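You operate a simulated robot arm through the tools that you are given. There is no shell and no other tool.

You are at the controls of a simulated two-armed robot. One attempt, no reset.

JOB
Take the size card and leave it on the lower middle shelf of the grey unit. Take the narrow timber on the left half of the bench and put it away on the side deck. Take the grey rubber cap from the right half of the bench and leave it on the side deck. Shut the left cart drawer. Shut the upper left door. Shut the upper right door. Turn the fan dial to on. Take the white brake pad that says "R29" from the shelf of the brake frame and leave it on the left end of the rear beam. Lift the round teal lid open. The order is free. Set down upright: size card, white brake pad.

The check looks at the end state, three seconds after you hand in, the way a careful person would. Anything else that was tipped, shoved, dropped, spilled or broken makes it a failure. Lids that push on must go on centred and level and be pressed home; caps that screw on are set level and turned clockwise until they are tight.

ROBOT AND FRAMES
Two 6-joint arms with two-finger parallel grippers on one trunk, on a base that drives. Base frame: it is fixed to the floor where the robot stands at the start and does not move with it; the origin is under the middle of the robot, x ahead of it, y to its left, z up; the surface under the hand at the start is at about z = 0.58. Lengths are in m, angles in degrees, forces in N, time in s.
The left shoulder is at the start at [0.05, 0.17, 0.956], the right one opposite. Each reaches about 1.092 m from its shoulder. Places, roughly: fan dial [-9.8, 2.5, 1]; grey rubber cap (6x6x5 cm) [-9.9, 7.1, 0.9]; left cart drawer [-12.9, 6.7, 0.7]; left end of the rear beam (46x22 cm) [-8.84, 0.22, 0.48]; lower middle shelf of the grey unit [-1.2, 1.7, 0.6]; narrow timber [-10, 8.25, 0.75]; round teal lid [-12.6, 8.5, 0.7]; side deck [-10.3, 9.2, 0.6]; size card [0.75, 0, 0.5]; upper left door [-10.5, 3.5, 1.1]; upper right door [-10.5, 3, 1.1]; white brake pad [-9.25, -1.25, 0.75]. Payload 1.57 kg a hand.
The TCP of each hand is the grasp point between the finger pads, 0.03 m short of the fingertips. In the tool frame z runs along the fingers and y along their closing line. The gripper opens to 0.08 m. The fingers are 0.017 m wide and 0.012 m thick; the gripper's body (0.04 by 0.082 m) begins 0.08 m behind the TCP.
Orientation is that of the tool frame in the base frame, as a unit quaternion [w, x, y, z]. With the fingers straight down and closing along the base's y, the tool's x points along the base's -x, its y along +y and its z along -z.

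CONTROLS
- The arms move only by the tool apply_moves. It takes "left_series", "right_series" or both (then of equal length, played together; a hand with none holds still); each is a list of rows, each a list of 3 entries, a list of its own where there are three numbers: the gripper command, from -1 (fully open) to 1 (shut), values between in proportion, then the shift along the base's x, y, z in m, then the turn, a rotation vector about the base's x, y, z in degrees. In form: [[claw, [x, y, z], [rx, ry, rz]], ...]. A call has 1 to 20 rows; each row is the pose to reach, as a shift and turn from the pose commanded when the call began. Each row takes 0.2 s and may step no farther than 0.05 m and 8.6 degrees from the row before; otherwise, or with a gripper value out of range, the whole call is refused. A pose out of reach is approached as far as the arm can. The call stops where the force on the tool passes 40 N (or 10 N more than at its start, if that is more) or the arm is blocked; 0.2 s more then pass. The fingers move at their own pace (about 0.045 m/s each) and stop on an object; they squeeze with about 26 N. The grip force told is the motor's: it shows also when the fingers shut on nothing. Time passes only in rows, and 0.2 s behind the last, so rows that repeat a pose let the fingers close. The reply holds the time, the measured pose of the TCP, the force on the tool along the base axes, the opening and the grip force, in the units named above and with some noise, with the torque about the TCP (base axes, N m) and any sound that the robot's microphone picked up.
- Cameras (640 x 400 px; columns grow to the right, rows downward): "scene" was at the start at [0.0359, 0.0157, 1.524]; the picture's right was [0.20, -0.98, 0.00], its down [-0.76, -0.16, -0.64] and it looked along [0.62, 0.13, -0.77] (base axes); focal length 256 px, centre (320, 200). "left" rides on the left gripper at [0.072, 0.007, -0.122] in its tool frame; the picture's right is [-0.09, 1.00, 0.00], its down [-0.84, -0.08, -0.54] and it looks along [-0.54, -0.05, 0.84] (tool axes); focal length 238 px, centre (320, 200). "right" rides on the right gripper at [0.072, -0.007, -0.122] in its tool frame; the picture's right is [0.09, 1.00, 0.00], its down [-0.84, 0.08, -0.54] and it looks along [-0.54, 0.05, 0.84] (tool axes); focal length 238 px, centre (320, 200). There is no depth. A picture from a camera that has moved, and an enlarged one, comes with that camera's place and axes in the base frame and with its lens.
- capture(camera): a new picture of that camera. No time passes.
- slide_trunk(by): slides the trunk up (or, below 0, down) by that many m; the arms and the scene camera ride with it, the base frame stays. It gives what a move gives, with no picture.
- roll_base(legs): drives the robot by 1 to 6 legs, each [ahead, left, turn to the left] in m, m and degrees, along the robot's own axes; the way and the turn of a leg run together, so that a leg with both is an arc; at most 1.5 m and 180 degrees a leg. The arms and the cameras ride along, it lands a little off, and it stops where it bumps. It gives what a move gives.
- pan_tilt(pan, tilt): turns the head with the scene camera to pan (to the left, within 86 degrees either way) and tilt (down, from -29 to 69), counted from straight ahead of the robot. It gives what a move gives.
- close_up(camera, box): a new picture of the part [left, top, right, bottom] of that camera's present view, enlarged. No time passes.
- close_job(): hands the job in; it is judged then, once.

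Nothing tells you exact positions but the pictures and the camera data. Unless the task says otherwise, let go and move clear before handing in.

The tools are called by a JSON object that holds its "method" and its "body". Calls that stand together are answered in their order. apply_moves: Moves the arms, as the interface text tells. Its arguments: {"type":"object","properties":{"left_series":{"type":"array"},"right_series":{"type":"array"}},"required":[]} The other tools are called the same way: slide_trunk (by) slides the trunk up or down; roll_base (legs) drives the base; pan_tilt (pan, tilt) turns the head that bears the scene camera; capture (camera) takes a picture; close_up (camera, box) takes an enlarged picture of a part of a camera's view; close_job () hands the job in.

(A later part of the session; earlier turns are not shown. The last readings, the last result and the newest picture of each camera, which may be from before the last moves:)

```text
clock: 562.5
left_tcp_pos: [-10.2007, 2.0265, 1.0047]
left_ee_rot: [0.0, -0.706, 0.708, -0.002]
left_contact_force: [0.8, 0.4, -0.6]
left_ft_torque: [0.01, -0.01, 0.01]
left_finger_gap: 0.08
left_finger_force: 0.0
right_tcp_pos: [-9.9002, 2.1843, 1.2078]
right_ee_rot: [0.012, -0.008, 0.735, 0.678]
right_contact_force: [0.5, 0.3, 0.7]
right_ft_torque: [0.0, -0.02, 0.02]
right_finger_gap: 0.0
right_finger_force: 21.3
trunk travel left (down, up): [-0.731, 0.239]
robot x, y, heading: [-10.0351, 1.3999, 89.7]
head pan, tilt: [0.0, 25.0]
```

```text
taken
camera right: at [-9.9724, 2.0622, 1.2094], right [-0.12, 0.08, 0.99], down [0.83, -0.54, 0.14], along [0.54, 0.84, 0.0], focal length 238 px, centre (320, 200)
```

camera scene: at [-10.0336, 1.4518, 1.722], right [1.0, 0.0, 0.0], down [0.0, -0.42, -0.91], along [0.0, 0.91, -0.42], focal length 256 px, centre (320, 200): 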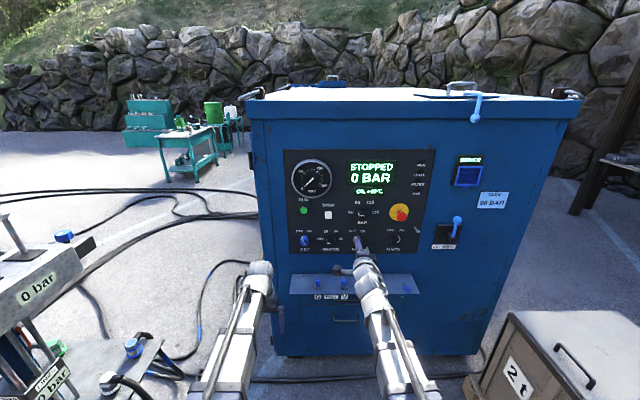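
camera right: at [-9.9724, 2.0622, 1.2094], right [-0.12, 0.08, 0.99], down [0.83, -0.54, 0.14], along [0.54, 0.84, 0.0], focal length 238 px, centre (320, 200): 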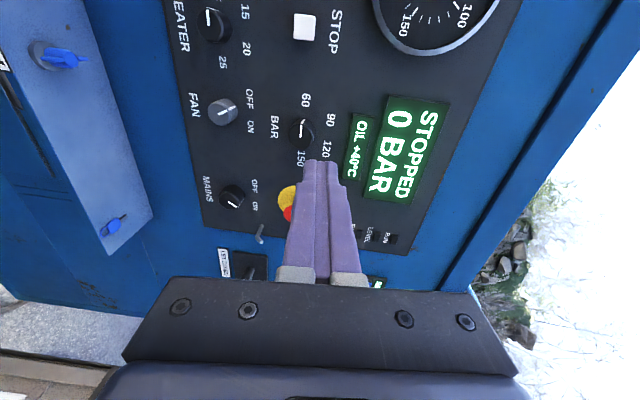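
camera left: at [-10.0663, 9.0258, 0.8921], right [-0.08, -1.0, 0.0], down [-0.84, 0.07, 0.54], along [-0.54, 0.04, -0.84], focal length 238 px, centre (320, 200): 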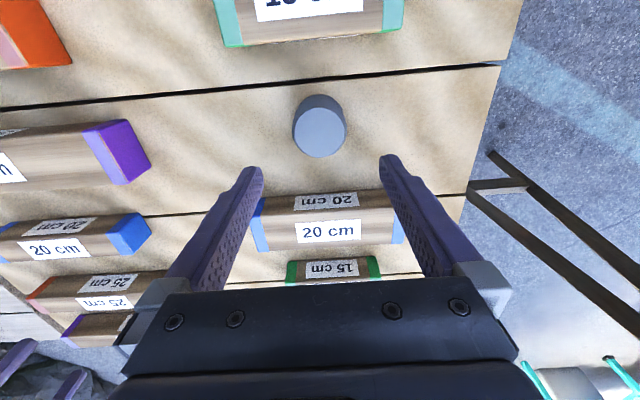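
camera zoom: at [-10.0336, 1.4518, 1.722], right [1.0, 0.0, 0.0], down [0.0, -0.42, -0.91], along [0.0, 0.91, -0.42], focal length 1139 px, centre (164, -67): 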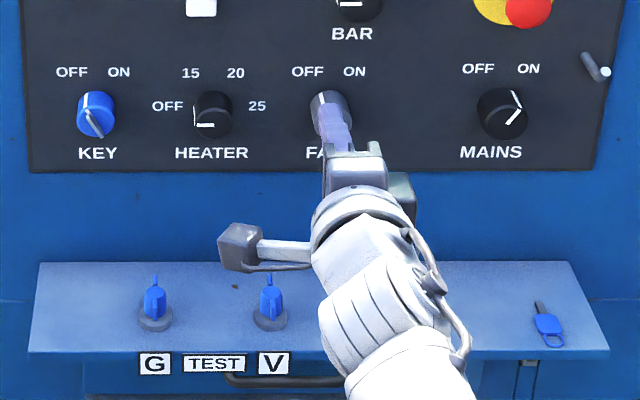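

{"method": "close_up", "body": {"camera": "right", "box": [180, 70, 280, 230]}}

{"method": "apply_moves", "body": {"right_series": [[1, [0.045, -0.02, 0], [0, 0, 0]], [1, [0.09, -0.03, 0], [0, 0, 0]], [1, [0.13, -0.03, 0], [0, 0, 0]], [1, [0.17, -0.03, 0], [0, 0, 0]]]}}

{"method": "close_up", "body": {"camera": "scene", "box": [285, 215, 425, 305]}}

```text
2.50 times, centred on (230, 150) of right
camera zoom: at [-9.9724, 2.0622, 1.2094], right [-0.12, 0.08, 0.99], down [0.83, -0.54, 0.14], along [0.54, 0.84, 0.0], focal length 596 px, centre (545, 325)
```

zoom: 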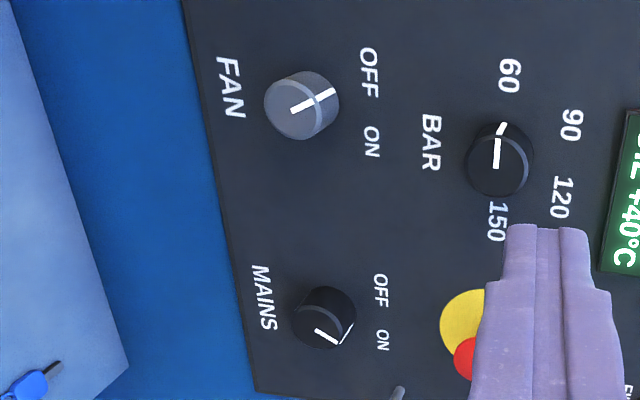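

```text
clock: 563.5
left_tcp_pos: [-10.201, 2.0262, 1.0054]
left_ee_rot: [0.0, -0.707, 0.708, 0.0]
left_contact_force: [-0.6, -0.1, -0.3]
left_ft_torque: [0.03, 0.03, -0.01]
left_finger_gap: 0.08
left_finger_force: 0.1
right_tcp_pos: [-9.7304, 2.1554, 1.2073]
right_ee_rot: [0.013, -0.008, 0.736, 0.677]
right_contact_force: [-2.0, 0.1, -0.2]
right_ft_torque: [0.01, 0.01, 0.01]
right_finger_gap: 0.0001
right_finger_force: 21.7
trunk travel left (down, up): [-0.731, 0.239]
robot x, y, heading: [-10.0369, 1.4001, 89.8]
head pan, tilt: [0.0, 25.0]
```

```text
4.44 times, centred on (355, 260) of scene
camera zoom: at [-10.0329, 1.4518, 1.722], right [1.0, -0.01, 0.0], down [0.0, -0.42, -0.91], along [0.0, 0.91, -0.42], focal length 1139 px, centre (164, -67)
```

zoom: 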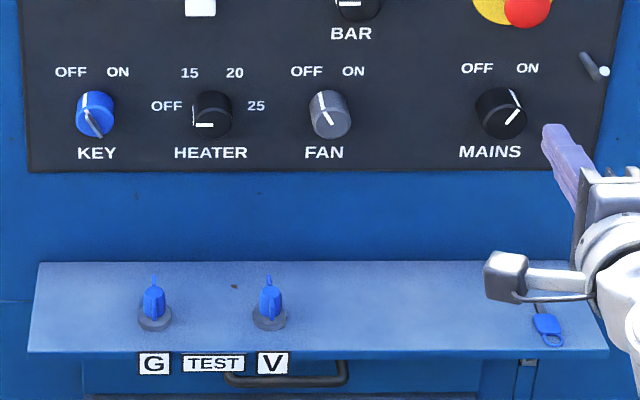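

FAN points to OFF (up-left, about -30°) while MAINS, for comparison, points to ON (up-right). I need a 60° clockwise turn. I'll lower the hand to knob height, level it, pre-roll it -30° and open the gripper.

{"method": "slide_trunk", "body": {"by": -0.208}}

{"method": "apply_moves", "body": {"right_series": [[-1, [-0.03, 0.0, 0], [2.4, 0, 0]], [-1, [-0.07, 0.0, 0], [4.76, 0, 0]], [-1, [-0.11, 0.0, 0], [4.76, 0, 0]], [-1, [-0.122, 0.03, 0], [4.76, 0, 0]]]}}

{"method": "apply_moves", "body": {"right_series": [[-1, [0, 0.04, 0], [0, -7.5, 0]], [-1, [0, 0.08, 0], [0, -15, 0]], [-1, [0, 0.12, 0], [0, -22.5, 0]], [-1, [0, 0.15, 0], [0, -30, 0]]]}}

{"method": "capture", "body": {"camera": "right"}}

{"method": "capture", "body": {"camera": "scene"}}

```text
clock: 565.7
left_tcp_pos: [-10.2004, 2.0257, 0.7964]
left_ee_rot: [0.0, -0.706, 0.708, -0.002]
left_contact_force: [0.3, -0.5, 0.6]
left_ft_torque: [-0.02, -0.01, 0.02]
left_finger_gap: 0.0802
left_finger_force: 0.0
right_tcp_pos: [-9.7315, 2.1545, 1.0012]
right_ee_rot: [0.011, -0.008, 0.735, 0.678]
right_contact_force: [0.0, -0.1, -0.7]
right_ft_torque: [-0.04, 0.03, 0.03]
right_finger_gap: 0.0
right_finger_force: 20.8
trunk travel left (down, up): [-0.523, 0.447]
robot x, y, heading: [-10.0335, 1.3984, 89.5]
head pan, tilt: [0.0, 25.0]
```

```text
clock: 566.7
left_tcp_pos: [-10.2004, 2.0253, 0.7972]
left_ee_rot: [0.0, 0.707, -0.707, 0.001]
left_contact_force: [-0.5, 0.2, 0.3]
left_ft_torque: [0.01, 0.0, 0.01]
left_finger_gap: 0.0797
left_finger_force: 0.0
right_tcp_pos: [-9.8538, 2.1829, 1.0174]
right_ee_rot: [0.013, -0.007, 0.707, 0.707]
right_contact_force: [0.4, 0.0, -0.5]
right_ft_torque: [0.0, 0.0, 0.03]
right_finger_gap: 0.08
right_finger_force: 0.1
right hand out of reach, approached as far as the arm can: row 1, 2, 3, 4
trunk travel left (down, up): [-0.523, 0.447]
robot x, y, heading: [-10.0351, 1.3982, 89.7]
head pan, tilt: [0.0, 25.0]
```

```text
clock: 567.7
left_tcp_pos: [-10.2012, 2.0272, 0.7975]
left_ee_rot: [0.0, -0.706, 0.708, -0.001]
left_contact_force: [1.0, 0.2, -0.7]
left_ft_torque: [-0.02, -0.03, -0.04]
left_finger_gap: 0.0797
left_finger_force: 0.0
right_tcp_pos: [-9.8553, 2.3369, 1.0182]
right_ee_rot: [0.195, -0.19, 0.681, 0.68]
right_contact_force: [0.1, 0.1, -0.4]
right_ft_torque: [-0.01, 0.0, -0.02]
right_finger_gap: 0.0802
right_finger_force: 0.0
trunk travel left (down, up): [-0.523, 0.447]
robot x, y, heading: [-10.0329, 1.399, 89.7]
head pan, tilt: [0.0, 25.0]
```

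```text
taken
camera right: at [-9.9126, 2.2157, 0.9746], right [-0.6, 0.0, 0.8], down [0.67, -0.55, 0.5], along [0.44, 0.84, 0.33], focal length 238 px, centre (320, 200)
```

right: 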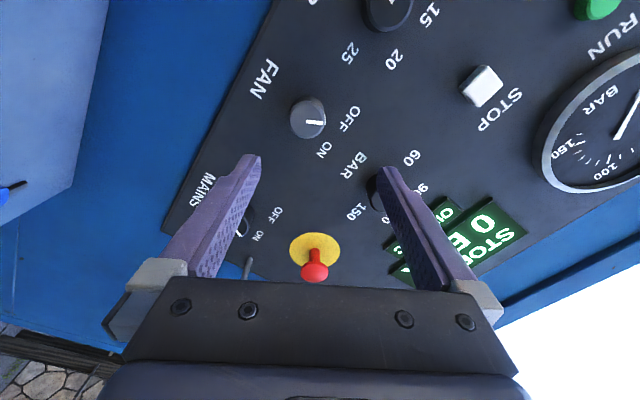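

```text
taken
camera scene: at [-10.0335, 1.4521, 1.5139], right [1.0, -0.01, 0.0], down [0.0, -0.42, -0.91], along [0.0, 0.91, -0.42], focal length 256 px, centre (320, 200)
```

scene: 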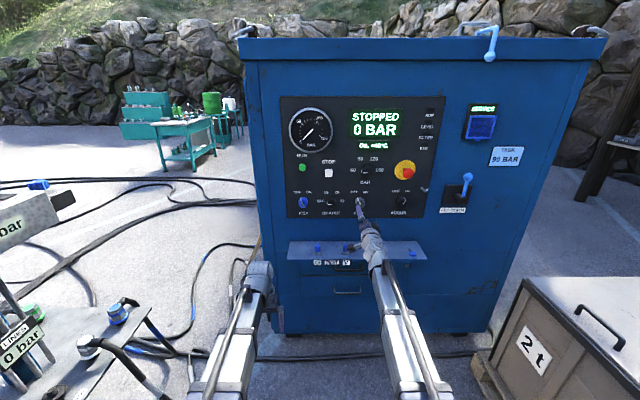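

The knob is about 1 cm off along the closing axis. Correcting that, then moving forward over the knob.

{"method": "slide_trunk", "body": {"by": -0.009}}

{"method": "apply_moves", "body": {"right_series": [[-1, [0.007, 0.03, 0], [0, 0, 0]], [-1, [0.007, 0.06, 0], [0, 0, 0]], [-1, [0.007, 0.09, 0], [0, 0, 0]], [-1, [0.007, 0.11, 0], [0, 0, 0]]]}}

{"method": "capture", "body": {"camera": "right"}}

```text
clock: 568.3
left_tcp_pos: [-10.2002, 2.0265, 0.7873]
left_ee_rot: [0.0, -0.707, 0.708, -0.002]
left_contact_force: [-0.7, -0.2, 1.1]
left_ft_torque: [0.01, -0.01, -0.02]
left_finger_gap: 0.0798
left_finger_force: 0.1
right_tcp_pos: [-9.8559, 2.3362, 1.0088]
right_ee_rot: [0.194, -0.191, 0.68, 0.681]
right_contact_force: [0.3, 0.8, -0.2]
right_ft_torque: [0.01, -0.01, -0.01]
right_finger_gap: 0.0801
right_finger_force: 0.1
trunk travel left (down, up): [-0.514, 0.456]
robot x, y, heading: [-10.0326, 1.3982, 89.9]
head pan, tilt: [0.0, 25.0]
```

```text
clock: 569.3
left_tcp_pos: [-10.2015, 2.0277, 0.7871]
left_ee_rot: [0.0, -0.707, 0.707, -0.001]
left_contact_force: [1.2, 0.4, 0.2]
left_ft_torque: [0.02, 0.01, -0.01]
left_finger_gap: 0.0799
left_finger_force: 0.0
right_tcp_pos: [-9.8464, 2.4481, 1.0077]
right_ee_rot: [0.194, -0.191, 0.68, 0.681]
right_contact_force: [-0.3, -0.2, 0.7]
right_ft_torque: [-0.02, 0.0, 0.02]
right_finger_gap: 0.08
right_finger_force: 0.1
trunk travel left (down, up): [-0.514, 0.456]
robot x, y, heading: [-10.0361, 1.4012, 89.7]
head pan, tilt: [0.0, 25.0]
```

```text
taken
camera right: at [-9.9044, 2.3267, 0.9657], right [-0.6, 0.0, 0.8], down [0.67, -0.55, 0.5], along [0.44, 0.84, 0.33], focal length 238 px, centre (320, 200)
```

right: 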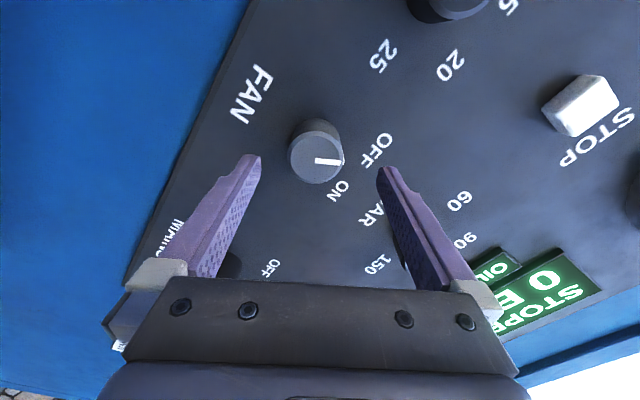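

Well centred now (knob face at y of about 2.492). Moving 3 cm further so the fingertips straddle the knob, then closing.

{"method": "apply_moves", "body": {"right_series": [[-1, [0.0, 0.015, 0], [0, 0, 0]], [-1, [0.0, 0.03, 0], [0, 0, 0]]]}}

{"method": "apply_moves", "body": {"right_series": [[0, [0.0, 0.0, 0], [0, 0, 0]], [0.6, [0.0, 0.0, 0], [0, 0, 0]], [1, [0.0, 0.0, 0], [0, 0, 0]], [1, [0.0, 0.0, 0], [0, 0, 0]], [1, [0.0, 0.0, 0], [0, 0, 0]]]}}

{"method": "capture", "body": {"camera": "right"}}

```text
clock: 569.9
left_tcp_pos: [-10.202, 2.0265, 0.7886]
left_ee_rot: [0.0, -0.706, 0.708, -0.001]
left_contact_force: [-0.6, 0.2, -0.3]
left_ft_torque: [-0.03, 0.03, -0.01]
left_finger_gap: 0.08
left_finger_force: 0.1
right_tcp_pos: [-9.8472, 2.4778, 1.0088]
right_ee_rot: [0.196, -0.19, 0.681, 0.679]
right_contact_force: [0.1, 0.0, 0.2]
right_ft_torque: [-0.01, 0.01, 0.0]
right_finger_gap: 0.0802
right_finger_force: 0.1
trunk travel left (down, up): [-0.514, 0.456]
robot x, y, heading: [-10.0333, 1.3989, 89.6]
head pan, tilt: [0.0, 25.0]
```

```text
clock: 571.1
left_tcp_pos: [-10.2009, 2.0287, 0.7871]
left_ee_rot: [-0.001, -0.706, 0.708, -0.001]
left_contact_force: [-0.1, 0.1, -0.3]
left_ft_torque: [0.02, -0.01, 0.02]
left_finger_gap: 0.0801
left_finger_force: 0.1
right_tcp_pos: [-9.8452, 2.4778, 1.005]
right_ee_rot: [0.195, -0.188, 0.682, 0.679]
right_contact_force: [6.4, -14.1, -34.3]
right_ft_torque: [-0.33, 0.39, -0.54]
right_finger_gap: 0.0413
right_finger_force: 35.3
trunk travel left (down, up): [-0.514, 0.456]
robot x, y, heading: [-10.0368, 1.403, 89.8]
head pan, tilt: [0.0, 25.0]
```

```text
taken
camera right: at [-9.9033, 2.3565, 0.963], right [-0.6, 0.01, 0.8], down [0.67, -0.55, 0.5], along [0.44, 0.84, 0.32], focal length 238 px, centre (320, 200)
```

right: 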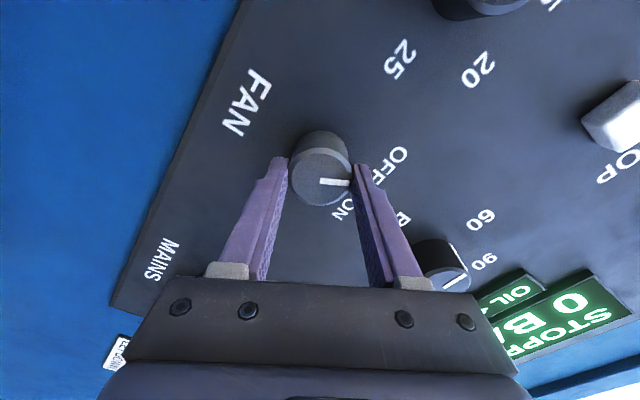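

The knob is gripped (41 mm). I'll relieve the vertical load by lowering 4 mm, then rotate 60° clockwise.

{"method": "slide_trunk", "body": {"by": -0.004}}

{"method": "apply_moves", "body": {"right_series": [[1, [0, 0, 0], [0, 7.5, 0]], [1, [0, 0, 0], [0, 15, 0]], [1, [0, 0, 0], [0, 22.5, 0]], [1, [0, 0, 0], [0, 30, 0]]]}}

{"method": "capture", "body": {"camera": "right"}}

```text
clock: 571.6
left_tcp_pos: [-10.1993, 2.0269, 0.7857]
left_ee_rot: [0.0, -0.707, 0.707, -0.001]
left_contact_force: [0.6, 0.2, 0.7]
left_ft_torque: [-0.01, 0.03, 0.01]
left_finger_gap: 0.08
left_finger_force: 0.0
right_tcp_pos: [-9.8449, 2.4784, 1.0045]
right_ee_rot: [0.195, -0.189, 0.681, 0.681]
right_contact_force: [15.1, 9.5, 11.7]
right_ft_torque: [0.09, 0.4, -0.09]
right_finger_gap: 0.0406
right_finger_force: 45.0
trunk travel left (down, up): [-0.51, 0.46]
robot x, y, heading: [-10.0344, 1.4025, 89.8]
head pan, tilt: [0.0, 25.0]
```

```text
clock: 572.6
left_tcp_pos: [-10.2007, 2.0267, 0.7844]
left_ee_rot: [0.0, -0.707, 0.707, -0.001]
left_contact_force: [-0.5, -0.9, 0.2]
left_ft_torque: [0.02, 0.0, 0.0]
left_finger_gap: 0.0798
left_finger_force: 0.1
right_tcp_pos: [-9.8457, 2.4782, 1.0035]
right_ee_rot: [0.032, -0.024, 0.706, 0.707]
right_contact_force: [2.8, 3.2, 10.6]
right_ft_torque: [-0.11, 0.01, 0.63]
right_finger_gap: 0.041
right_finger_force: 45.0
trunk travel left (down, up): [-0.51, 0.46]
robot x, y, heading: [-10.0354, 1.3985, 89.6]
head pan, tilt: [0.0, 25.0]
stopped in row 4 (right hand): the force on the tool passed its limit at 40 N (the readings are from after the stop); the commanded pose is now the measured one
```

```text
taken
camera right: at [-9.9171, 2.3567, 0.9931], right [-0.17, 0.0, 0.99], down [0.82, -0.55, 0.14], along [0.54, 0.83, 0.09], focal length 238 px, centre (320, 200)
```

right: 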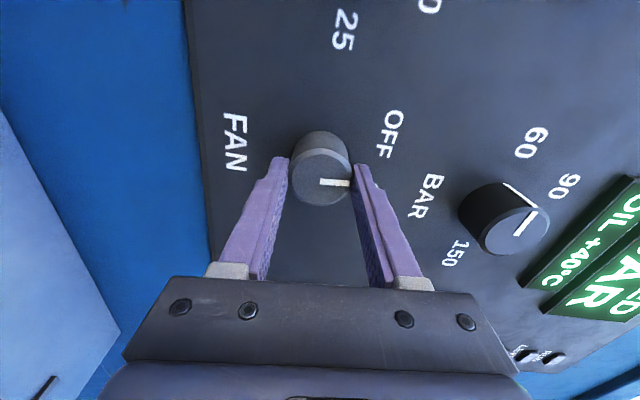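

The pointer turned with the hand and now points straight up. Continuing the turn toward ON.

{"method": "apply_moves", "body": {"right_series": [[1, [0, 0, 0], [0, 6, 0]], [1, [0, 0, 0], [0, 12, 0]], [1, [0, 0, 0], [0, 18, 0]], [1, [0, 0, 0], [0, 24, 0]]]}}

{"method": "capture", "body": {"camera": "right"}}

```text
clock: 573.6
left_tcp_pos: [-10.202, 2.027, 0.7855]
left_ee_rot: [0.0, -0.707, 0.708, -0.001]
left_contact_force: [0.3, 0.1, -0.1]
left_ft_torque: [-0.03, 0.0, -0.01]
left_finger_gap: 0.0802
left_finger_force: 0.1
right_tcp_pos: [-9.8447, 2.4786, 1.0049]
right_ee_rot: [-0.117, 0.125, 0.696, 0.697]
right_contact_force: [6.0, 15.1, 20.0]
right_ft_torque: [-0.07, 0.03, -0.68]
right_finger_gap: 0.041
right_finger_force: 45.2
trunk travel left (down, up): [-0.51, 0.46]
robot x, y, heading: [-10.0322, 1.4028, 89.9]
head pan, tilt: [0.0, 25.0]
```

```text
taken
camera right: at [-9.9161, 2.3567, 1.0234], right [0.25, 0.0, 0.97], down [0.81, -0.55, -0.21], along [0.53, 0.83, -0.13], focal length 238 px, centre (320, 200)
```

right: 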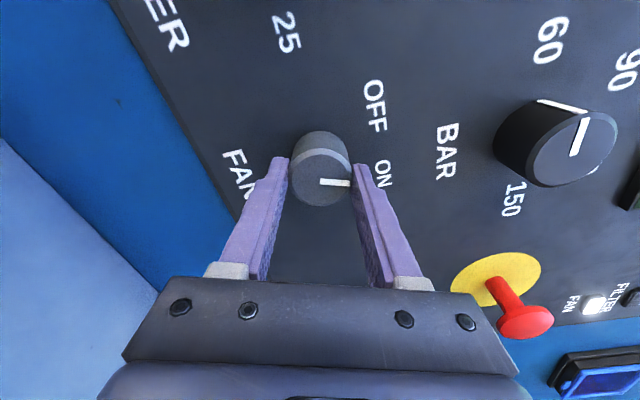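

The FAN indicator lamp on the panel has lit up. A few degrees more to seat it fully on ON.

{"method": "apply_moves", "body": {"right_series": [[1, [0, 0, 0], [0, 4, 0]], [1, [0, 0, 0], [0, 8, 0]]]}}

{"method": "capture", "body": {"camera": "right"}}

{"method": "apply_moves", "body": {"right_series": [[0.2, [0, 0, 0], [0, 0, 0]], [-0.5, [0, 0, 0], [0, 0, 0]], [-1, [0, 0, 0], [0, 0, 0]], [-1, [0, 0, 0], [0, 0, 0]], [-1, [0, -0.03, 0], [0, 0, 0]], [-1, [0, -0.07, 0], [0, 0, 0]], [-1, [0, -0.11, 0], [0, 0, 0]]]}}

{"method": "capture", "body": {"camera": "right"}}

{"method": "close_up", "body": {"camera": "scene", "box": [275, 90, 455, 240]}}

```text
clock: 574.2
left_tcp_pos: [-10.2015, 2.0265, 0.7848]
left_ee_rot: [0.001, -0.706, 0.708, -0.001]
left_contact_force: [0.4, 0.4, 0.1]
left_ft_torque: [-0.02, 0.02, -0.01]
left_finger_gap: 0.0801
left_finger_force: 0.2
right_tcp_pos: [-9.8452, 2.4778, 1.0053]
right_ee_rot: [-0.166, 0.173, 0.686, 0.687]
right_contact_force: [6.4, 16.2, 24.1]
right_ft_torque: [-0.12, 0.08, -1.12]
right_finger_gap: 0.0409
right_finger_force: 45.3
trunk travel left (down, up): [-0.51, 0.46]
robot x, y, heading: [-10.0382, 1.3972, 89.7]
head pan, tilt: [0.0, 25.0]
```

```text
taken
camera right: at [-9.9128, 2.3566, 1.033], right [0.38, 0.0, 0.93], down [0.77, -0.55, -0.32], along [0.51, 0.83, -0.21], focal length 238 px, centre (320, 200)
```

right: 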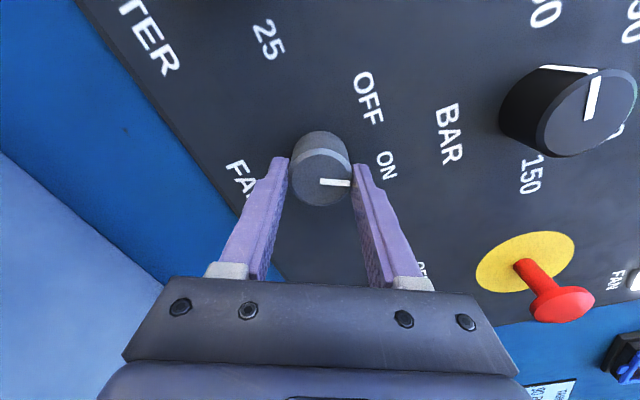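

```text
clock: 575.8
left_tcp_pos: [-10.2014, 2.0266, 0.7848]
left_ee_rot: [0.0, -0.706, 0.708, -0.001]
left_contact_force: [-0.3, 0.2, 0.2]
left_ft_torque: [0.0, 0.0, -0.04]
left_finger_gap: 0.08
left_finger_force: 0.1
right_tcp_pos: [-9.8479, 2.3653, 1.0024]
right_ee_rot: [-0.165, 0.171, 0.688, 0.686]
right_contact_force: [-0.5, -0.4, -0.4]
right_ft_torque: [0.02, 0.0, 0.02]
right_finger_gap: 0.0801
right_finger_force: 0.0
trunk travel left (down, up): [-0.51, 0.46]
robot x, y, heading: [-10.0377, 1.4003, 89.5]
head pan, tilt: [0.0, 25.0]
```

```text
taken
camera right: at [-9.9158, 2.2445, 1.0319], right [0.38, 0.0, 0.93], down [0.77, -0.55, -0.31], along [0.51, 0.84, -0.21], focal length 238 px, centre (320, 200)
```

right: 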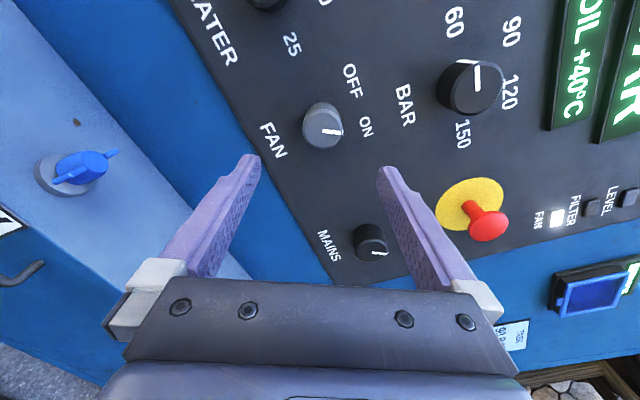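

```text
2.67 times, centred on (365, 165) of scene
camera zoom: at [-10.0334, 1.4518, 1.501], right [1.0, -0.01, 0.0], down [0.0, -0.42, -0.91], along [0.0, 0.91, -0.42], focal length 684 px, centre (200, 293)
```

zoom: 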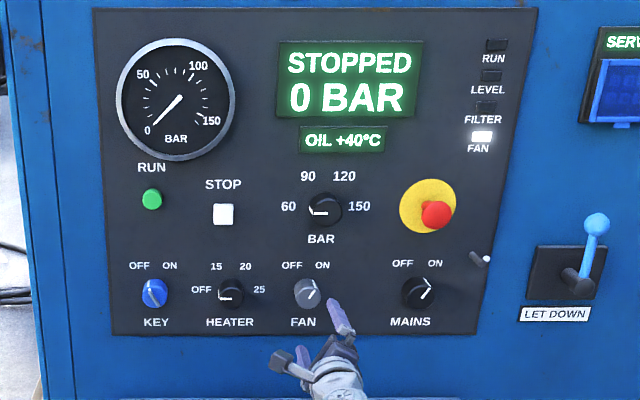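

FAN is on: the pointer is at ON and the FAN lamp is lit. Now the brake pad. I'll retract, raise the trunk, back off and look at the machine's rear to the south-east.

{"method": "apply_moves", "body": {"right_series": [[-1, [0, -0.045, 0], [0, 0, 0]], [-1, [0, -0.09, 0], [0, 0, 0]], [-1, [0, -0.135, 0], [0, 0, 0]], [-1, [0, -0.18, 0], [0, 0, 0]], [-1, [0, -0.22, 0], [0, 0, 0]]]}}

{"method": "slide_trunk", "body": {"by": 0.3}}

{"method": "roll_base", "body": {"legs": [[-0.25, 0, 0], [0, 0, -90]]}}

{"method": "pan_tilt", "body": {"pan": -45, "tilt": 25}}

{"method": "capture", "body": {"camera": "scene"}}

{"method": "pan_tilt", "body": {"pan": -86, "tilt": 25}}

{"method": "capture", "body": {"camera": "scene"}}

```text
clock: 577.0
left_tcp_pos: [-10.1999, 2.0272, 0.7851]
left_ee_rot: [-0.001, -0.707, 0.708, -0.002]
left_contact_force: [0.5, -0.1, 0.6]
left_ft_torque: [0.0, 0.01, 0.0]
left_finger_gap: 0.08
left_finger_force: 0.0
right_tcp_pos: [-9.8453, 2.1481, 1.0046]
right_ee_rot: [-0.165, 0.171, 0.688, 0.686]
right_contact_force: [0.6, -1.4, -0.3]
right_ft_torque: [-0.01, 0.02, -0.03]
right_finger_gap: 0.0802
right_finger_force: 0.0
trunk travel left (down, up): [-0.51, 0.46]
robot x, y, heading: [-10.0379, 1.4014, 89.9]
head pan, tilt: [0.0, 25.0]
```

```text
clock: 580.0
left_tcp_pos: [-10.2011, 2.0268, 1.0858]
left_ee_rot: [0.001, -0.707, 0.707, -0.002]
left_contact_force: [0.7, 0.3, -0.5]
left_ft_torque: [-0.01, 0.0, 0.04]
left_finger_gap: 0.0801
left_finger_force: 0.1
right_tcp_pos: [-9.8451, 2.1484, 1.3035]
right_ee_rot: [-0.164, 0.172, 0.687, 0.686]
right_contact_force: [0.0, 0.0, -0.2]
right_ft_torque: [-0.03, 0.02, -0.01]
right_finger_gap: 0.08
right_finger_force: 0.1
trunk travel left (down, up): [-0.81, 0.16]
robot x, y, heading: [-10.0338, 1.3955, 89.6]
head pan, tilt: [0.0, 25.0]
```

```text
clock: 585.6
left_tcp_pos: [-9.4087, 1.3109, 1.085]
left_ee_rot: [-0.001, 0.001, 1.0, -0.002]
left_contact_force: [-0.2, 0.1, -0.3]
left_ft_torque: [-0.04, -0.02, 0.01]
left_finger_gap: 0.0799
left_finger_force: 0.0
right_tcp_pos: [-9.2891, 0.9567, 1.3026]
right_ee_rot: [0.369, 0.607, 0.365, 0.601]
right_contact_force: [0.5, -0.1, 0.6]
right_ft_torque: [-0.02, -0.04, 0.01]
right_finger_gap: 0.0799
right_finger_force: 0.1
trunk travel left (down, up): [-0.81, 0.16]
robot x, y, heading: [-10.0361, 1.1454, -0.4]
head pan, tilt: [0.0, 25.0]
```

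```text
clock: 586.8
left_tcp_pos: [-9.4087, 1.3122, 1.0844]
left_ee_rot: [-0.001, 0.001, 1.0, -0.001]
left_contact_force: [0.5, 0.1, -0.9]
left_ft_torque: [0.02, 0.03, 0.03]
left_finger_gap: 0.0802
left_finger_force: 0.0
right_tcp_pos: [-9.2887, 0.9567, 1.304]
right_ee_rot: [0.37, 0.608, 0.364, 0.601]
right_contact_force: [0.0, 0.5, 0.3]
right_ft_torque: [0.02, 0.02, 0.0]
right_finger_gap: 0.0798
right_finger_force: 0.0
trunk travel left (down, up): [-0.81, 0.16]
robot x, y, heading: [-10.0379, 1.1502, -0.4]
head pan, tilt: [-45.0, 25.0]
```

```text
taken
camera scene: at [-10.0103, 1.0812, 1.801], right [-0.71, -0.7, 0.0], down [-0.3, 0.3, -0.91], along [0.64, -0.64, -0.42], focal length 256 px, centre (320, 200)
```

scene: 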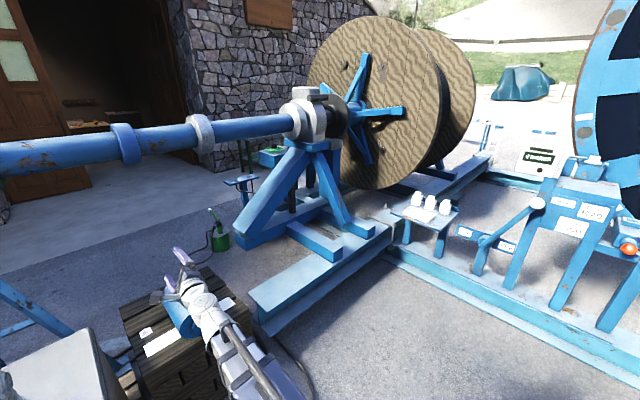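

```text
clock: 587.8
left_tcp_pos: [-9.409, 1.3128, 1.0847]
left_ee_rot: [0.0, 0.001, 1.0, -0.001]
left_contact_force: [-0.5, -0.1, 0.2]
left_ft_torque: [-0.01, 0.04, 0.0]
left_finger_gap: 0.08
left_finger_force: 0.0
right_tcp_pos: [-9.2872, 0.9561, 1.3027]
right_ee_rot: [0.368, 0.607, 0.366, 0.602]
right_contact_force: [0.5, -1.0, 0.4]
right_ft_torque: [-0.01, 0.01, -0.01]
right_finger_gap: 0.0801
right_finger_force: 0.0
trunk travel left (down, up): [-0.81, 0.16]
robot x, y, heading: [-10.0374, 1.1476, -0.1]
head pan, tilt: [-85.9, 25.0]
```

```text
taken
camera scene: at [-10.0691, 1.0548, 1.801], right [-1.0, -0.07, 0.0], down [-0.03, 0.42, -0.91], along [0.06, -0.9, -0.42], focal length 256 px, centre (320, 200)
```

scene: 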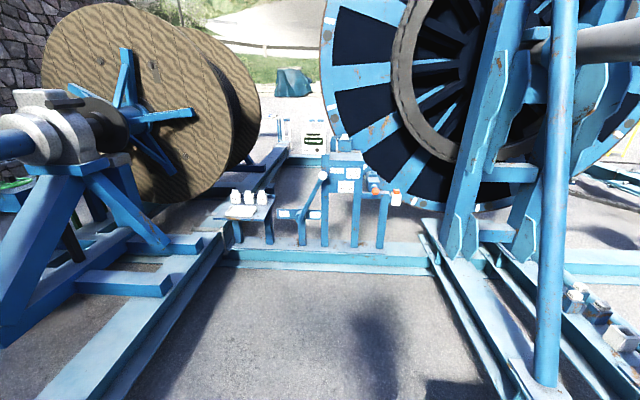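

I see a small shelf with three white pads on it and the light-blue rear beam with its left end near the black crate. Zooming in on both.

{"method": "close_up", "body": {"camera": "scene", "box": [190, 120, 420, 270]}}

{"method": "close_up", "body": {"camera": "scene", "box": [205, 175, 295, 235]}}

{"method": "pan_tilt", "body": {"pan": -45, "tilt": 35}}

{"method": "close_up", "body": {"camera": "scene", "box": [230, 120, 470, 320]}}

```text
2.67 times, centred on (305, 195) of scene
camera zoom: at [-10.0691, 1.0548, 1.801], right [-1.0, -0.07, 0.0], down [-0.03, 0.42, -0.91], along [0.06, -0.9, -0.42], focal length 684 px, centre (360, 213)
```

zoom: 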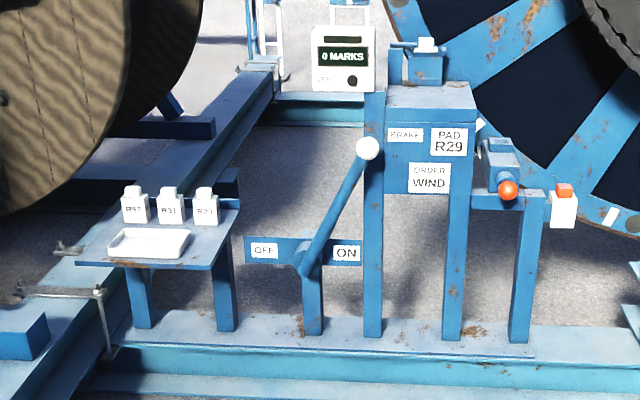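

```text
6.67 times, centred on (250, 205) of scene
camera zoom: at [-10.0691, 1.0548, 1.801], right [-1.0, -0.07, 0.0], down [-0.03, 0.42, -0.91], along [0.06, -0.9, -0.42], focal length 1709 px, centre (787, 167)
```

zoom: 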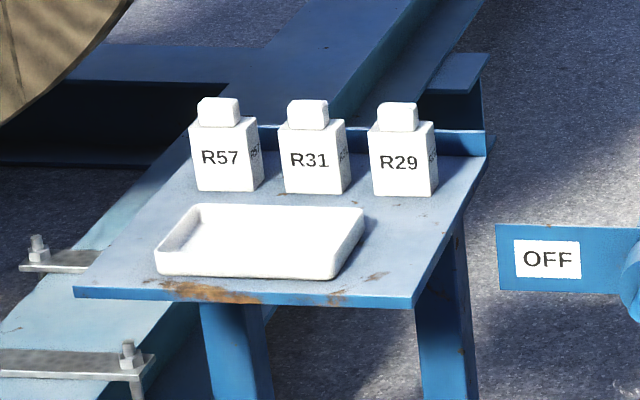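

```text
clock: 588.9
left_tcp_pos: [-9.4085, 1.3109, 1.0843]
left_ee_rot: [0.0, 0.001, 1.0, -0.001]
left_contact_force: [0.3, -0.3, -0.9]
left_ft_torque: [-0.01, -0.01, 0.0]
left_finger_gap: 0.0803
left_finger_force: 0.1
right_tcp_pos: [-9.2875, 0.9567, 1.304]
right_ee_rot: [0.369, 0.607, 0.365, 0.602]
right_contact_force: [0.2, 0.5, 0.3]
right_ft_torque: [0.0, -0.02, 0.02]
right_finger_gap: 0.0801
right_finger_force: 0.0
trunk travel left (down, up): [-0.81, 0.16]
robot x, y, heading: [-10.0351, 1.1475, -0.1]
head pan, tilt: [-45.0, 35.0]
```

```text
2.00 times, centred on (350, 220) of scene
camera zoom: at [-10.0133, 1.084, 1.7852], right [-0.71, -0.7, 0.0], down [-0.4, 0.41, -0.82], along [0.58, -0.58, -0.57], focal length 513 px, centre (260, 160)
```

zoom: 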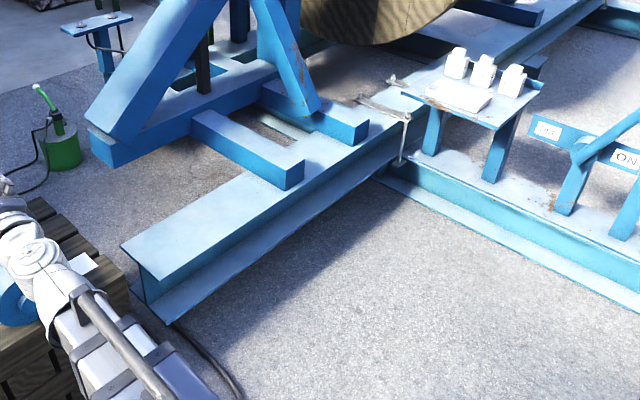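

The pads stand on the brake frame's shelf: R57, R31 and R29 (rightmost), each a white block with a knob on top. The rear beam's left end is free around [-8.85, 0.2]. I'll drive into the alley facing south to reach R29.

{"method": "roll_base", "body": {"legs": [[0, 0, -90], [0.6, 0.22, 0], [0.45, 0.2, 0]]}}

{"method": "pan_tilt", "body": {"pan": 10, "tilt": 40}}

{"method": "capture", "body": {"camera": "scene"}}

{"method": "close_up", "body": {"camera": "scene", "box": [250, 120, 390, 260]}}

```text
clock: 598.8
left_tcp_pos: [-9.43, -0.521, 1.084]
left_ee_rot: [-0.001, 0.7, 0.714, 0.0]
left_contact_force: [-0.3, -0.1, -0.6]
left_ft_torque: [0.0, -0.03, -0.03]
left_finger_gap: 0.0802
left_finger_force: 0.0
right_tcp_pos: [-9.7819, -0.6512, 1.3023]
right_ee_rot: [0.684, 0.69, -0.162, 0.172]
right_contact_force: [0.9, 0.3, -0.2]
right_ft_torque: [0.0, 0.01, 0.0]
right_finger_gap: 0.08
right_finger_force: 0.0
trunk travel left (down, up): [-0.81, 0.16]
robot x, y, heading: [-9.6121, 0.1037, -88.9]
head pan, tilt: [-45.0, 35.0]
```

```text
clock: 600.0
left_tcp_pos: [-9.431, -0.5214, 1.0844]
left_ee_rot: [-0.002, 0.701, 0.714, 0.0]
left_contact_force: [-0.8, 0.4, 0.5]
left_ft_torque: [0.03, 0.02, 0.0]
left_finger_gap: 0.08
left_finger_force: 0.1
right_tcp_pos: [-9.7829, -0.6491, 1.3041]
right_ee_rot: [0.684, 0.69, -0.164, 0.173]
right_contact_force: [0.2, -0.6, 0.1]
right_ft_torque: [0.0, 0.0, 0.01]
right_finger_gap: 0.0801
right_finger_force: 0.1
trunk travel left (down, up): [-0.81, 0.16]
robot x, y, heading: [-9.6071, 0.1033, -89.2]
head pan, tilt: [10.0, 40.0]
```

```text
taken
camera scene: at [-9.5935, 0.0598, 1.7777], right [-0.98, -0.19, 0.0], down [-0.12, 0.63, -0.77], along [0.14, -0.75, -0.64], focal length 256 px, centre (320, 200)
```

scene: 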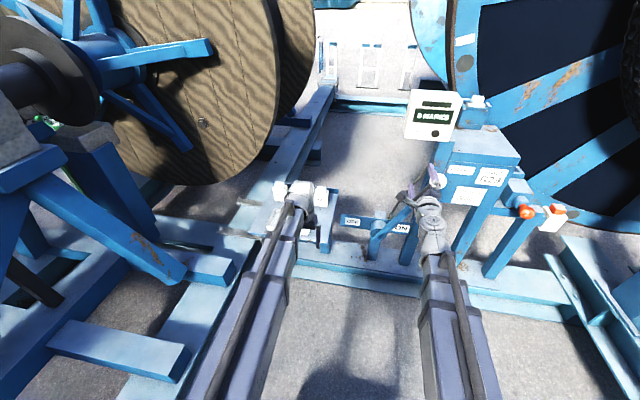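

```text
2.86 times, centred on (320, 190) of scene
camera zoom: at [-9.5935, 0.0598, 1.7777], right [-0.98, -0.19, 0.0], down [-0.12, 0.63, -0.77], along [0.14, -0.75, -0.64], focal length 732 px, centre (320, 229)
```

zoom: 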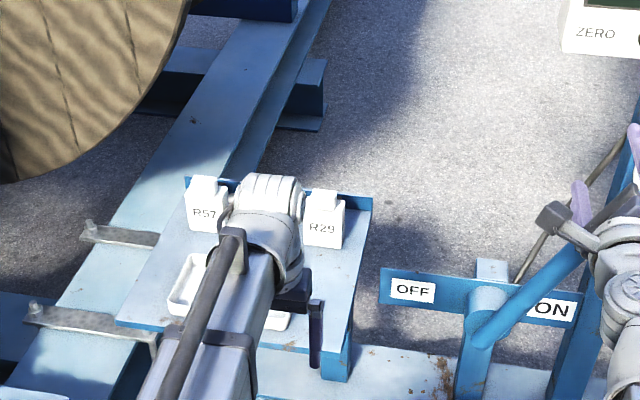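

R29's front-bottom is at about [-9.385, -1.06, 0.765]. Before moving closer I'll swing the right arm out to the west, away from the brake lever, and turn the left hand 90° so it closes across the pad's thickness.

{"method": "apply_moves", "body": {"left_series": [[-1, [0, 0, 0], [0, 0, 6]], [-1, [0, 0, 0], [0, 0, 12]], [-1, [0, 0, 0], [0, 0, 18]], [-1, [0, 0, 0], [0, 0, 24]], [-1, [0, 0, 0], [0, 0, 30]], [-1, [0, 0, 0], [0, 0, 36]], [-1, [0, 0, 0], [0, 0, 42]], [-1, [0, 0, 0], [0, 0, 48]], [-1, [0, 0, 0], [0, 0, 54]], [-1, [0, 0, 0], [0, 0, 60]], [-1, [0, 0, 0], [0, 0, 66]], [-1, [0, 0, 0], [0, 0, 72]], [-1, [0, 0, 0], [0, 0, 78]], [-1, [0, 0, 0], [0, 0, 84]], [-1, [0, 0, 0], [0, 0, 89]]], "right_series": [[-1, [-0.0418, -0.0002, 0], [0, 0, 0]], [-1, [-0.0837, 0.0033, 0], [0, 0, 0]], [-1, [-0.1253, 0.0105, 0], [0, 0, 0]], [-1, [-0.1662, 0.0213, 0], [0, 0, 0]], [-1, [-0.2062, 0.0357, 0], [0, 0, 0]], [-1, [-0.245, 0.0536, 0], [0, 0, 0]], [-1, [-0.2822, 0.075, 0], [0, 0, 0]], [-1, [-0.3175, 0.0996, 0], [0, 0, 0]], [-1, [-0.3507, 0.1273, 0], [0, 0, 0]], [-1, [-0.3815, 0.1579, 0], [0, 0, 0]], [-1, [-0.4096, 0.1912, 0], [0, 0, 0]], [-1, [-0.433, 0.228, 0], [0, 0, 0]], [-1, [-0.4532, 0.2667, 0], [0, 0, 0]], [-1, [-0.4698, 0.307, 0], [0, 0, 0]], [-1, [-0.483, 0.3486, 0], [0, 0, 0]]]}}

{"method": "roll_base", "body": {"legs": [[0.3, 0.03, -0.8]]}}

{"method": "capture", "body": {"camera": "left"}}

{"method": "capture", "body": {"camera": "scene"}}

```text
clock: 603.2
left_tcp_pos: [-9.4297, -0.5193, 1.0847]
left_ee_rot: [-0.001, -0.002, 1.0, -0.001]
left_contact_force: [-0.8, -0.6, 0.2]
left_ft_torque: [0.01, -0.03, 0.01]
left_finger_gap: 0.0799
left_finger_force: 0.1
right_tcp_pos: [-10.2662, -0.3011, 1.3043]
right_ee_rot: [0.684, 0.689, -0.163, 0.173]
right_contact_force: [-0.3, 0.8, 0.1]
right_ft_torque: [-0.02, -0.02, -0.01]
right_finger_gap: 0.0798
right_finger_force: 0.2
trunk travel left (down, up): [-0.81, 0.16]
robot x, y, heading: [-9.6144, 0.1024, -89.1]
head pan, tilt: [10.0, 40.0]
```

```text
clock: 605.2
left_tcp_pos: [-9.4094, -0.8144, 1.0836]
left_ee_rot: [-0.001, 0.007, 1.0, 0.0]
left_contact_force: [0.7, -0.5, -0.4]
left_ft_torque: [-0.03, -0.01, 0.02]
left_finger_gap: 0.0799
left_finger_force: 0.0
right_tcp_pos: [-10.2416, -0.5826, 1.3028]
right_ee_rot: [0.686, 0.688, -0.17, 0.166]
right_contact_force: [0.1, 0.7, -0.8]
right_ft_torque: [-0.01, 0.0, -0.03]
right_finger_gap: 0.0801
right_finger_force: 0.0
trunk travel left (down, up): [-0.81, 0.16]
robot x, y, heading: [-9.5752, -0.1889, -89.9]
head pan, tilt: [10.0, 40.0]
```

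```text
taken
camera left: at [-9.4805, -0.8076, 1.2045], right [0.11, 0.99, 0.0], down [0.84, -0.09, 0.54], along [0.54, -0.06, -0.84], focal length 238 px, centre (320, 200)
```

left: 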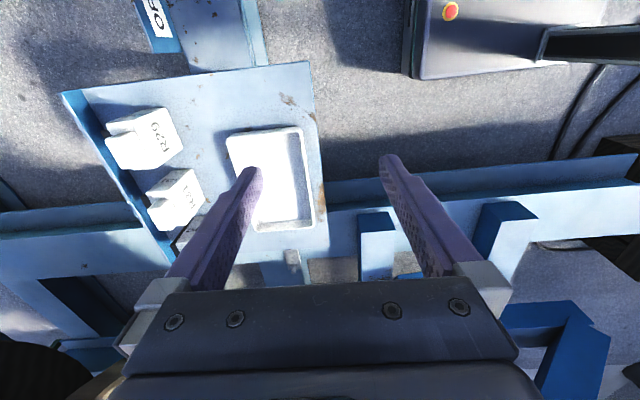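

```text
taken
camera scene: at [-9.5618, -0.2329, 1.7776], right [-0.98, -0.17, 0.0], down [-0.11, 0.63, -0.77], along [0.13, -0.75, -0.64], focal length 256 px, centre (320, 200)
```

scene: 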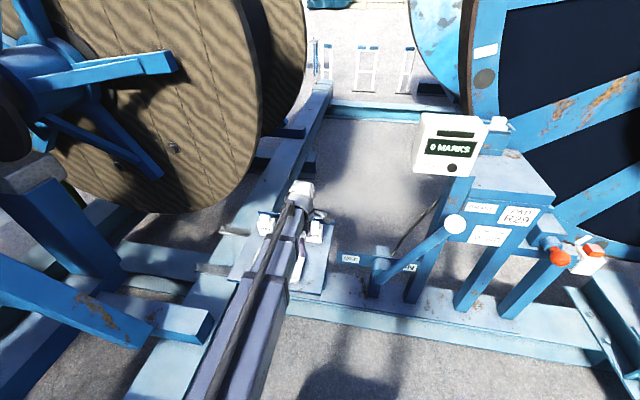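

{"method": "close_up", "body": {"camera": "left", "box": [60, 60, 260, 260]}}

{"method": "close_up", "body": {"camera": "scene", "box": [230, 170, 350, 310]}}

```text
2.00 times, centred on (160, 160) of left
camera zoom: at [-9.4805, -0.8076, 1.2045], right [0.11, 0.99, 0.0], down [0.84, -0.09, 0.54], along [0.54, -0.06, -0.84], focal length 477 px, centre (640, 280)
```

zoom: 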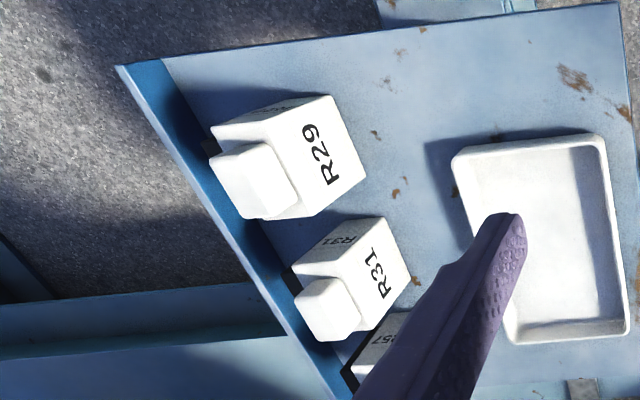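

```text
2.86 times, centred on (290, 240) of scene
camera zoom: at [-9.5618, -0.2329, 1.7776], right [-0.98, -0.17, 0.0], down [-0.11, 0.63, -0.77], along [0.13, -0.75, -0.64], focal length 732 px, centre (406, 86)
```

zoom: 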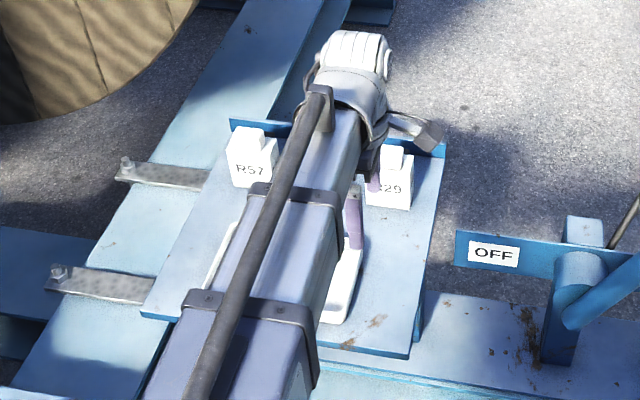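

R29 is about 7.7 cm wide and about 5.5 cm thick, its centre near [-9.382, -1.115]. I'll creep 7 cm closer and bring the open left hand above it.

{"method": "roll_base", "body": {"legs": [[0.07, 0, 0]]}}

{"method": "apply_moves", "body": {"left_series": [[-1, [0.006, -0.045, 0], [0, 0, 0]], [-1, [0.012, -0.09, 0], [0, 0, 0]], [-1, [0.018, -0.135, 0], [0, 0, 0]], [-1, [0.024, -0.18, 0], [0, 0, 0]], [-1, [0.027, -0.215, 0], [0, 0, 0]]]}}

{"method": "capture", "body": {"camera": "left"}}

```text
clock: 606.2
left_tcp_pos: [-9.4098, -0.8838, 1.0827]
left_ee_rot: [0.0, 0.008, 1.0, 0.0]
left_contact_force: [-0.3, -0.8, -0.1]
left_ft_torque: [0.04, 0.01, 0.02]
left_finger_gap: 0.0796
left_finger_force: 0.1
right_tcp_pos: [-10.2409, -0.6503, 1.303]
right_ee_rot: [0.685, 0.688, -0.17, 0.167]
right_contact_force: [0.7, -0.7, 0.1]
right_ft_torque: [0.01, 0.0, 0.01]
right_finger_gap: 0.08
right_finger_force: 0.0
trunk travel left (down, up): [-0.81, 0.16]
robot x, y, heading: [-9.5775, -0.2535, -90.0]
head pan, tilt: [10.0, 40.0]
```

```text
clock: 607.4
left_tcp_pos: [-9.3812, -1.0988, 1.0832]
left_ee_rot: [-0.001, 0.007, 1.0, 0.001]
left_contact_force: [-1.2, -0.2, 0.0]
left_ft_torque: [0.0, -0.01, 0.02]
left_finger_gap: 0.08
left_finger_force: 0.0
right_tcp_pos: [-10.2423, -0.6487, 1.3028]
right_ee_rot: [0.686, 0.687, -0.17, 0.166]
right_contact_force: [-0.2, 0.0, -0.3]
right_ft_torque: [-0.03, 0.01, 0.03]
right_finger_gap: 0.0799
right_finger_force: 0.0
trunk travel left (down, up): [-0.81, 0.16]
robot x, y, heading: [-9.577, -0.2546, -90.1]
head pan, tilt: [10.0, 40.0]
```

```text
taken
camera left: at [-9.4524, -1.09, 1.2047], right [0.11, 0.99, 0.0], down [0.84, -0.09, 0.54], along [0.54, -0.06, -0.84], focal length 238 px, centre (320, 200)
```

left: 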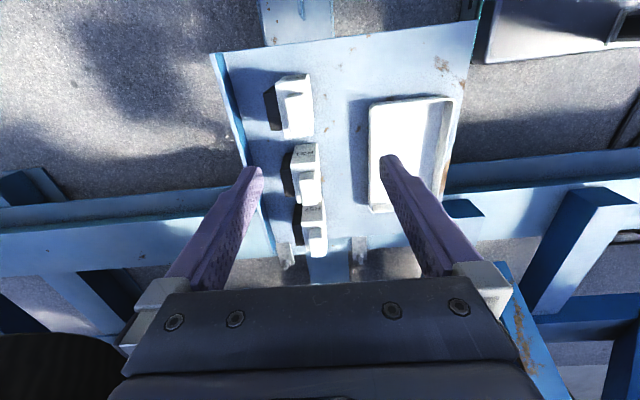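

{"method": "close_up", "body": {"camera": "left", "box": [220, 50, 400, 230]}}

```text
2.22 times, centred on (310, 140) of left
camera zoom: at [-9.4524, -1.09, 1.2047], right [0.11, 0.99, 0.0], down [0.84, -0.09, 0.54], along [0.54, -0.06, -0.84], focal length 530 px, centre (342, 333)
```

zoom: 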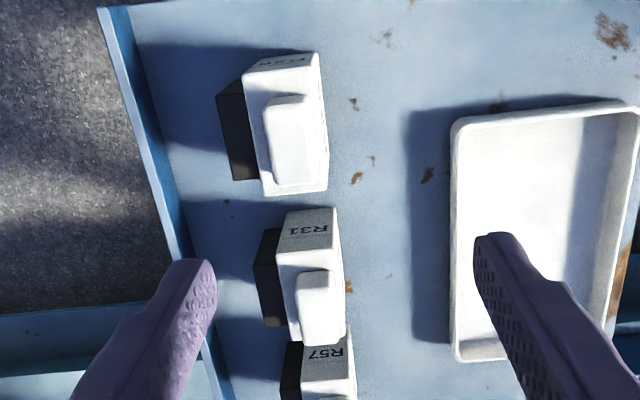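

The R29 pad is a white block with a black lining behind it, its top at z of about 0.829, with a knob on top at about [-9.375, -1.132], 3 cm deep and 3 cm tall. I'll grip that knob from above.

{"method": "apply_moves", "body": {"left_series": [[-1, [0.005, -0.033, 0], [0, 0, 0]]]}}

{"method": "slide_trunk", "body": {"by": -0.13}}

{"method": "capture", "body": {"camera": "left"}}

{"method": "close_up", "body": {"camera": "scene", "box": [230, 150, 370, 310]}}

```text
clock: 607.8
left_tcp_pos: [-9.3745, -1.1316, 1.0833]
left_ee_rot: [-0.001, 0.007, 1.0, 0.0]
left_contact_force: [0.7, -0.2, -0.6]
left_ft_torque: [0.01, -0.05, -0.01]
left_finger_gap: 0.0801
left_finger_force: 0.1
right_tcp_pos: [-10.2421, -0.6503, 1.3024]
right_ee_rot: [0.685, 0.688, -0.169, 0.167]
right_contact_force: [-0.6, 0.1, 0.3]
right_ft_torque: [-0.01, 0.04, 0.0]
right_finger_gap: 0.0798
right_finger_force: 0.1
trunk travel left (down, up): [-0.81, 0.16]
robot x, y, heading: [-9.5772, -0.258, -90.1]
head pan, tilt: [10.0, 40.0]
```

```text
clock: 609.4
left_tcp_pos: [-9.3755, -1.1291, 0.9537]
left_ee_rot: [-0.001, 0.008, 1.0, -0.001]
left_contact_force: [-0.2, 0.7, -0.5]
left_ft_torque: [0.01, 0.04, -0.02]
left_finger_gap: 0.0798
left_finger_force: 0.1
right_tcp_pos: [-10.241, -0.649, 1.1737]
right_ee_rot: [0.686, 0.688, -0.169, 0.166]
right_contact_force: [0.0, -0.8, 0.6]
right_ft_torque: [-0.02, 0.04, -0.03]
right_finger_gap: 0.08
right_finger_force: 0.0
trunk travel left (down, up): [-0.68, 0.29]
robot x, y, heading: [-9.5817, -0.2585, -90.0]
head pan, tilt: [10.0, 40.0]
```

```text
taken
camera left: at [-9.4472, -1.1226, 1.0752], right [0.11, 0.99, 0.0], down [0.84, -0.09, 0.54], along [0.54, -0.06, -0.84], focal length 238 px, centre (320, 200)
```

left: 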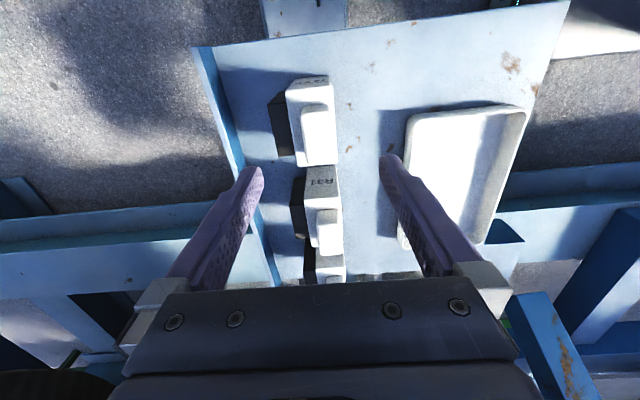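

```text
2.50 times, centred on (300, 230) of scene
camera zoom: at [-9.5619, -0.2994, 1.6477], right [-0.98, -0.17, 0.0], down [-0.11, 0.63, -0.77], along [0.13, -0.75, -0.64], focal length 641 px, centre (370, 125)
```

zoom: 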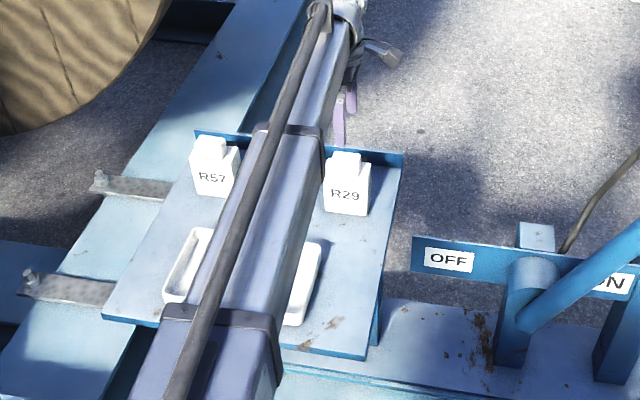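

R29's knob is centred under the left hand. Lowering the rest with a check near the end.

{"method": "slide_trunk", "body": {"by": -0.065}}

{"method": "capture", "body": {"camera": "left"}}

```text
clock: 610.4
left_tcp_pos: [-9.3766, -1.1301, 0.8896]
left_ee_rot: [-0.002, 0.008, 1.0, -0.001]
left_contact_force: [0.8, -0.1, 0.8]
left_ft_torque: [-0.02, -0.01, -0.02]
left_finger_gap: 0.08
left_finger_force: 0.1
right_tcp_pos: [-10.2419, -0.6491, 1.1093]
right_ee_rot: [0.686, 0.688, -0.168, 0.167]
right_contact_force: [-0.4, -0.4, -0.4]
right_ft_torque: [-0.01, 0.0, 0.01]
right_finger_gap: 0.08
right_finger_force: 0.0
trunk travel left (down, up): [-0.615, 0.355]
robot x, y, heading: [-9.5775, -0.2574, -90.1]
head pan, tilt: [10.0, 40.0]
```

```text
taken
camera left: at [-9.4472, -1.1225, 1.0102], right [0.11, 0.99, 0.0], down [0.84, -0.09, 0.54], along [0.54, -0.06, -0.84], focal length 238 px, centre (320, 200)
```

left: 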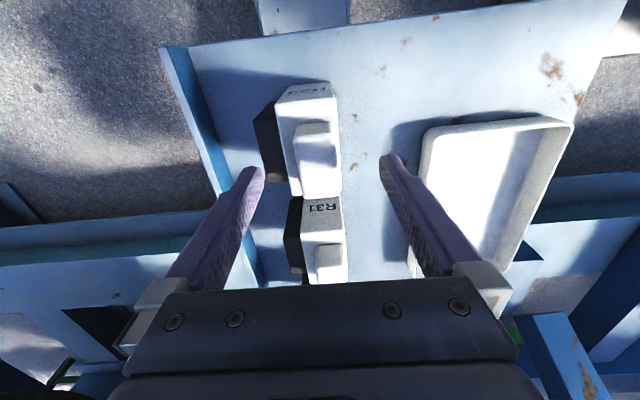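

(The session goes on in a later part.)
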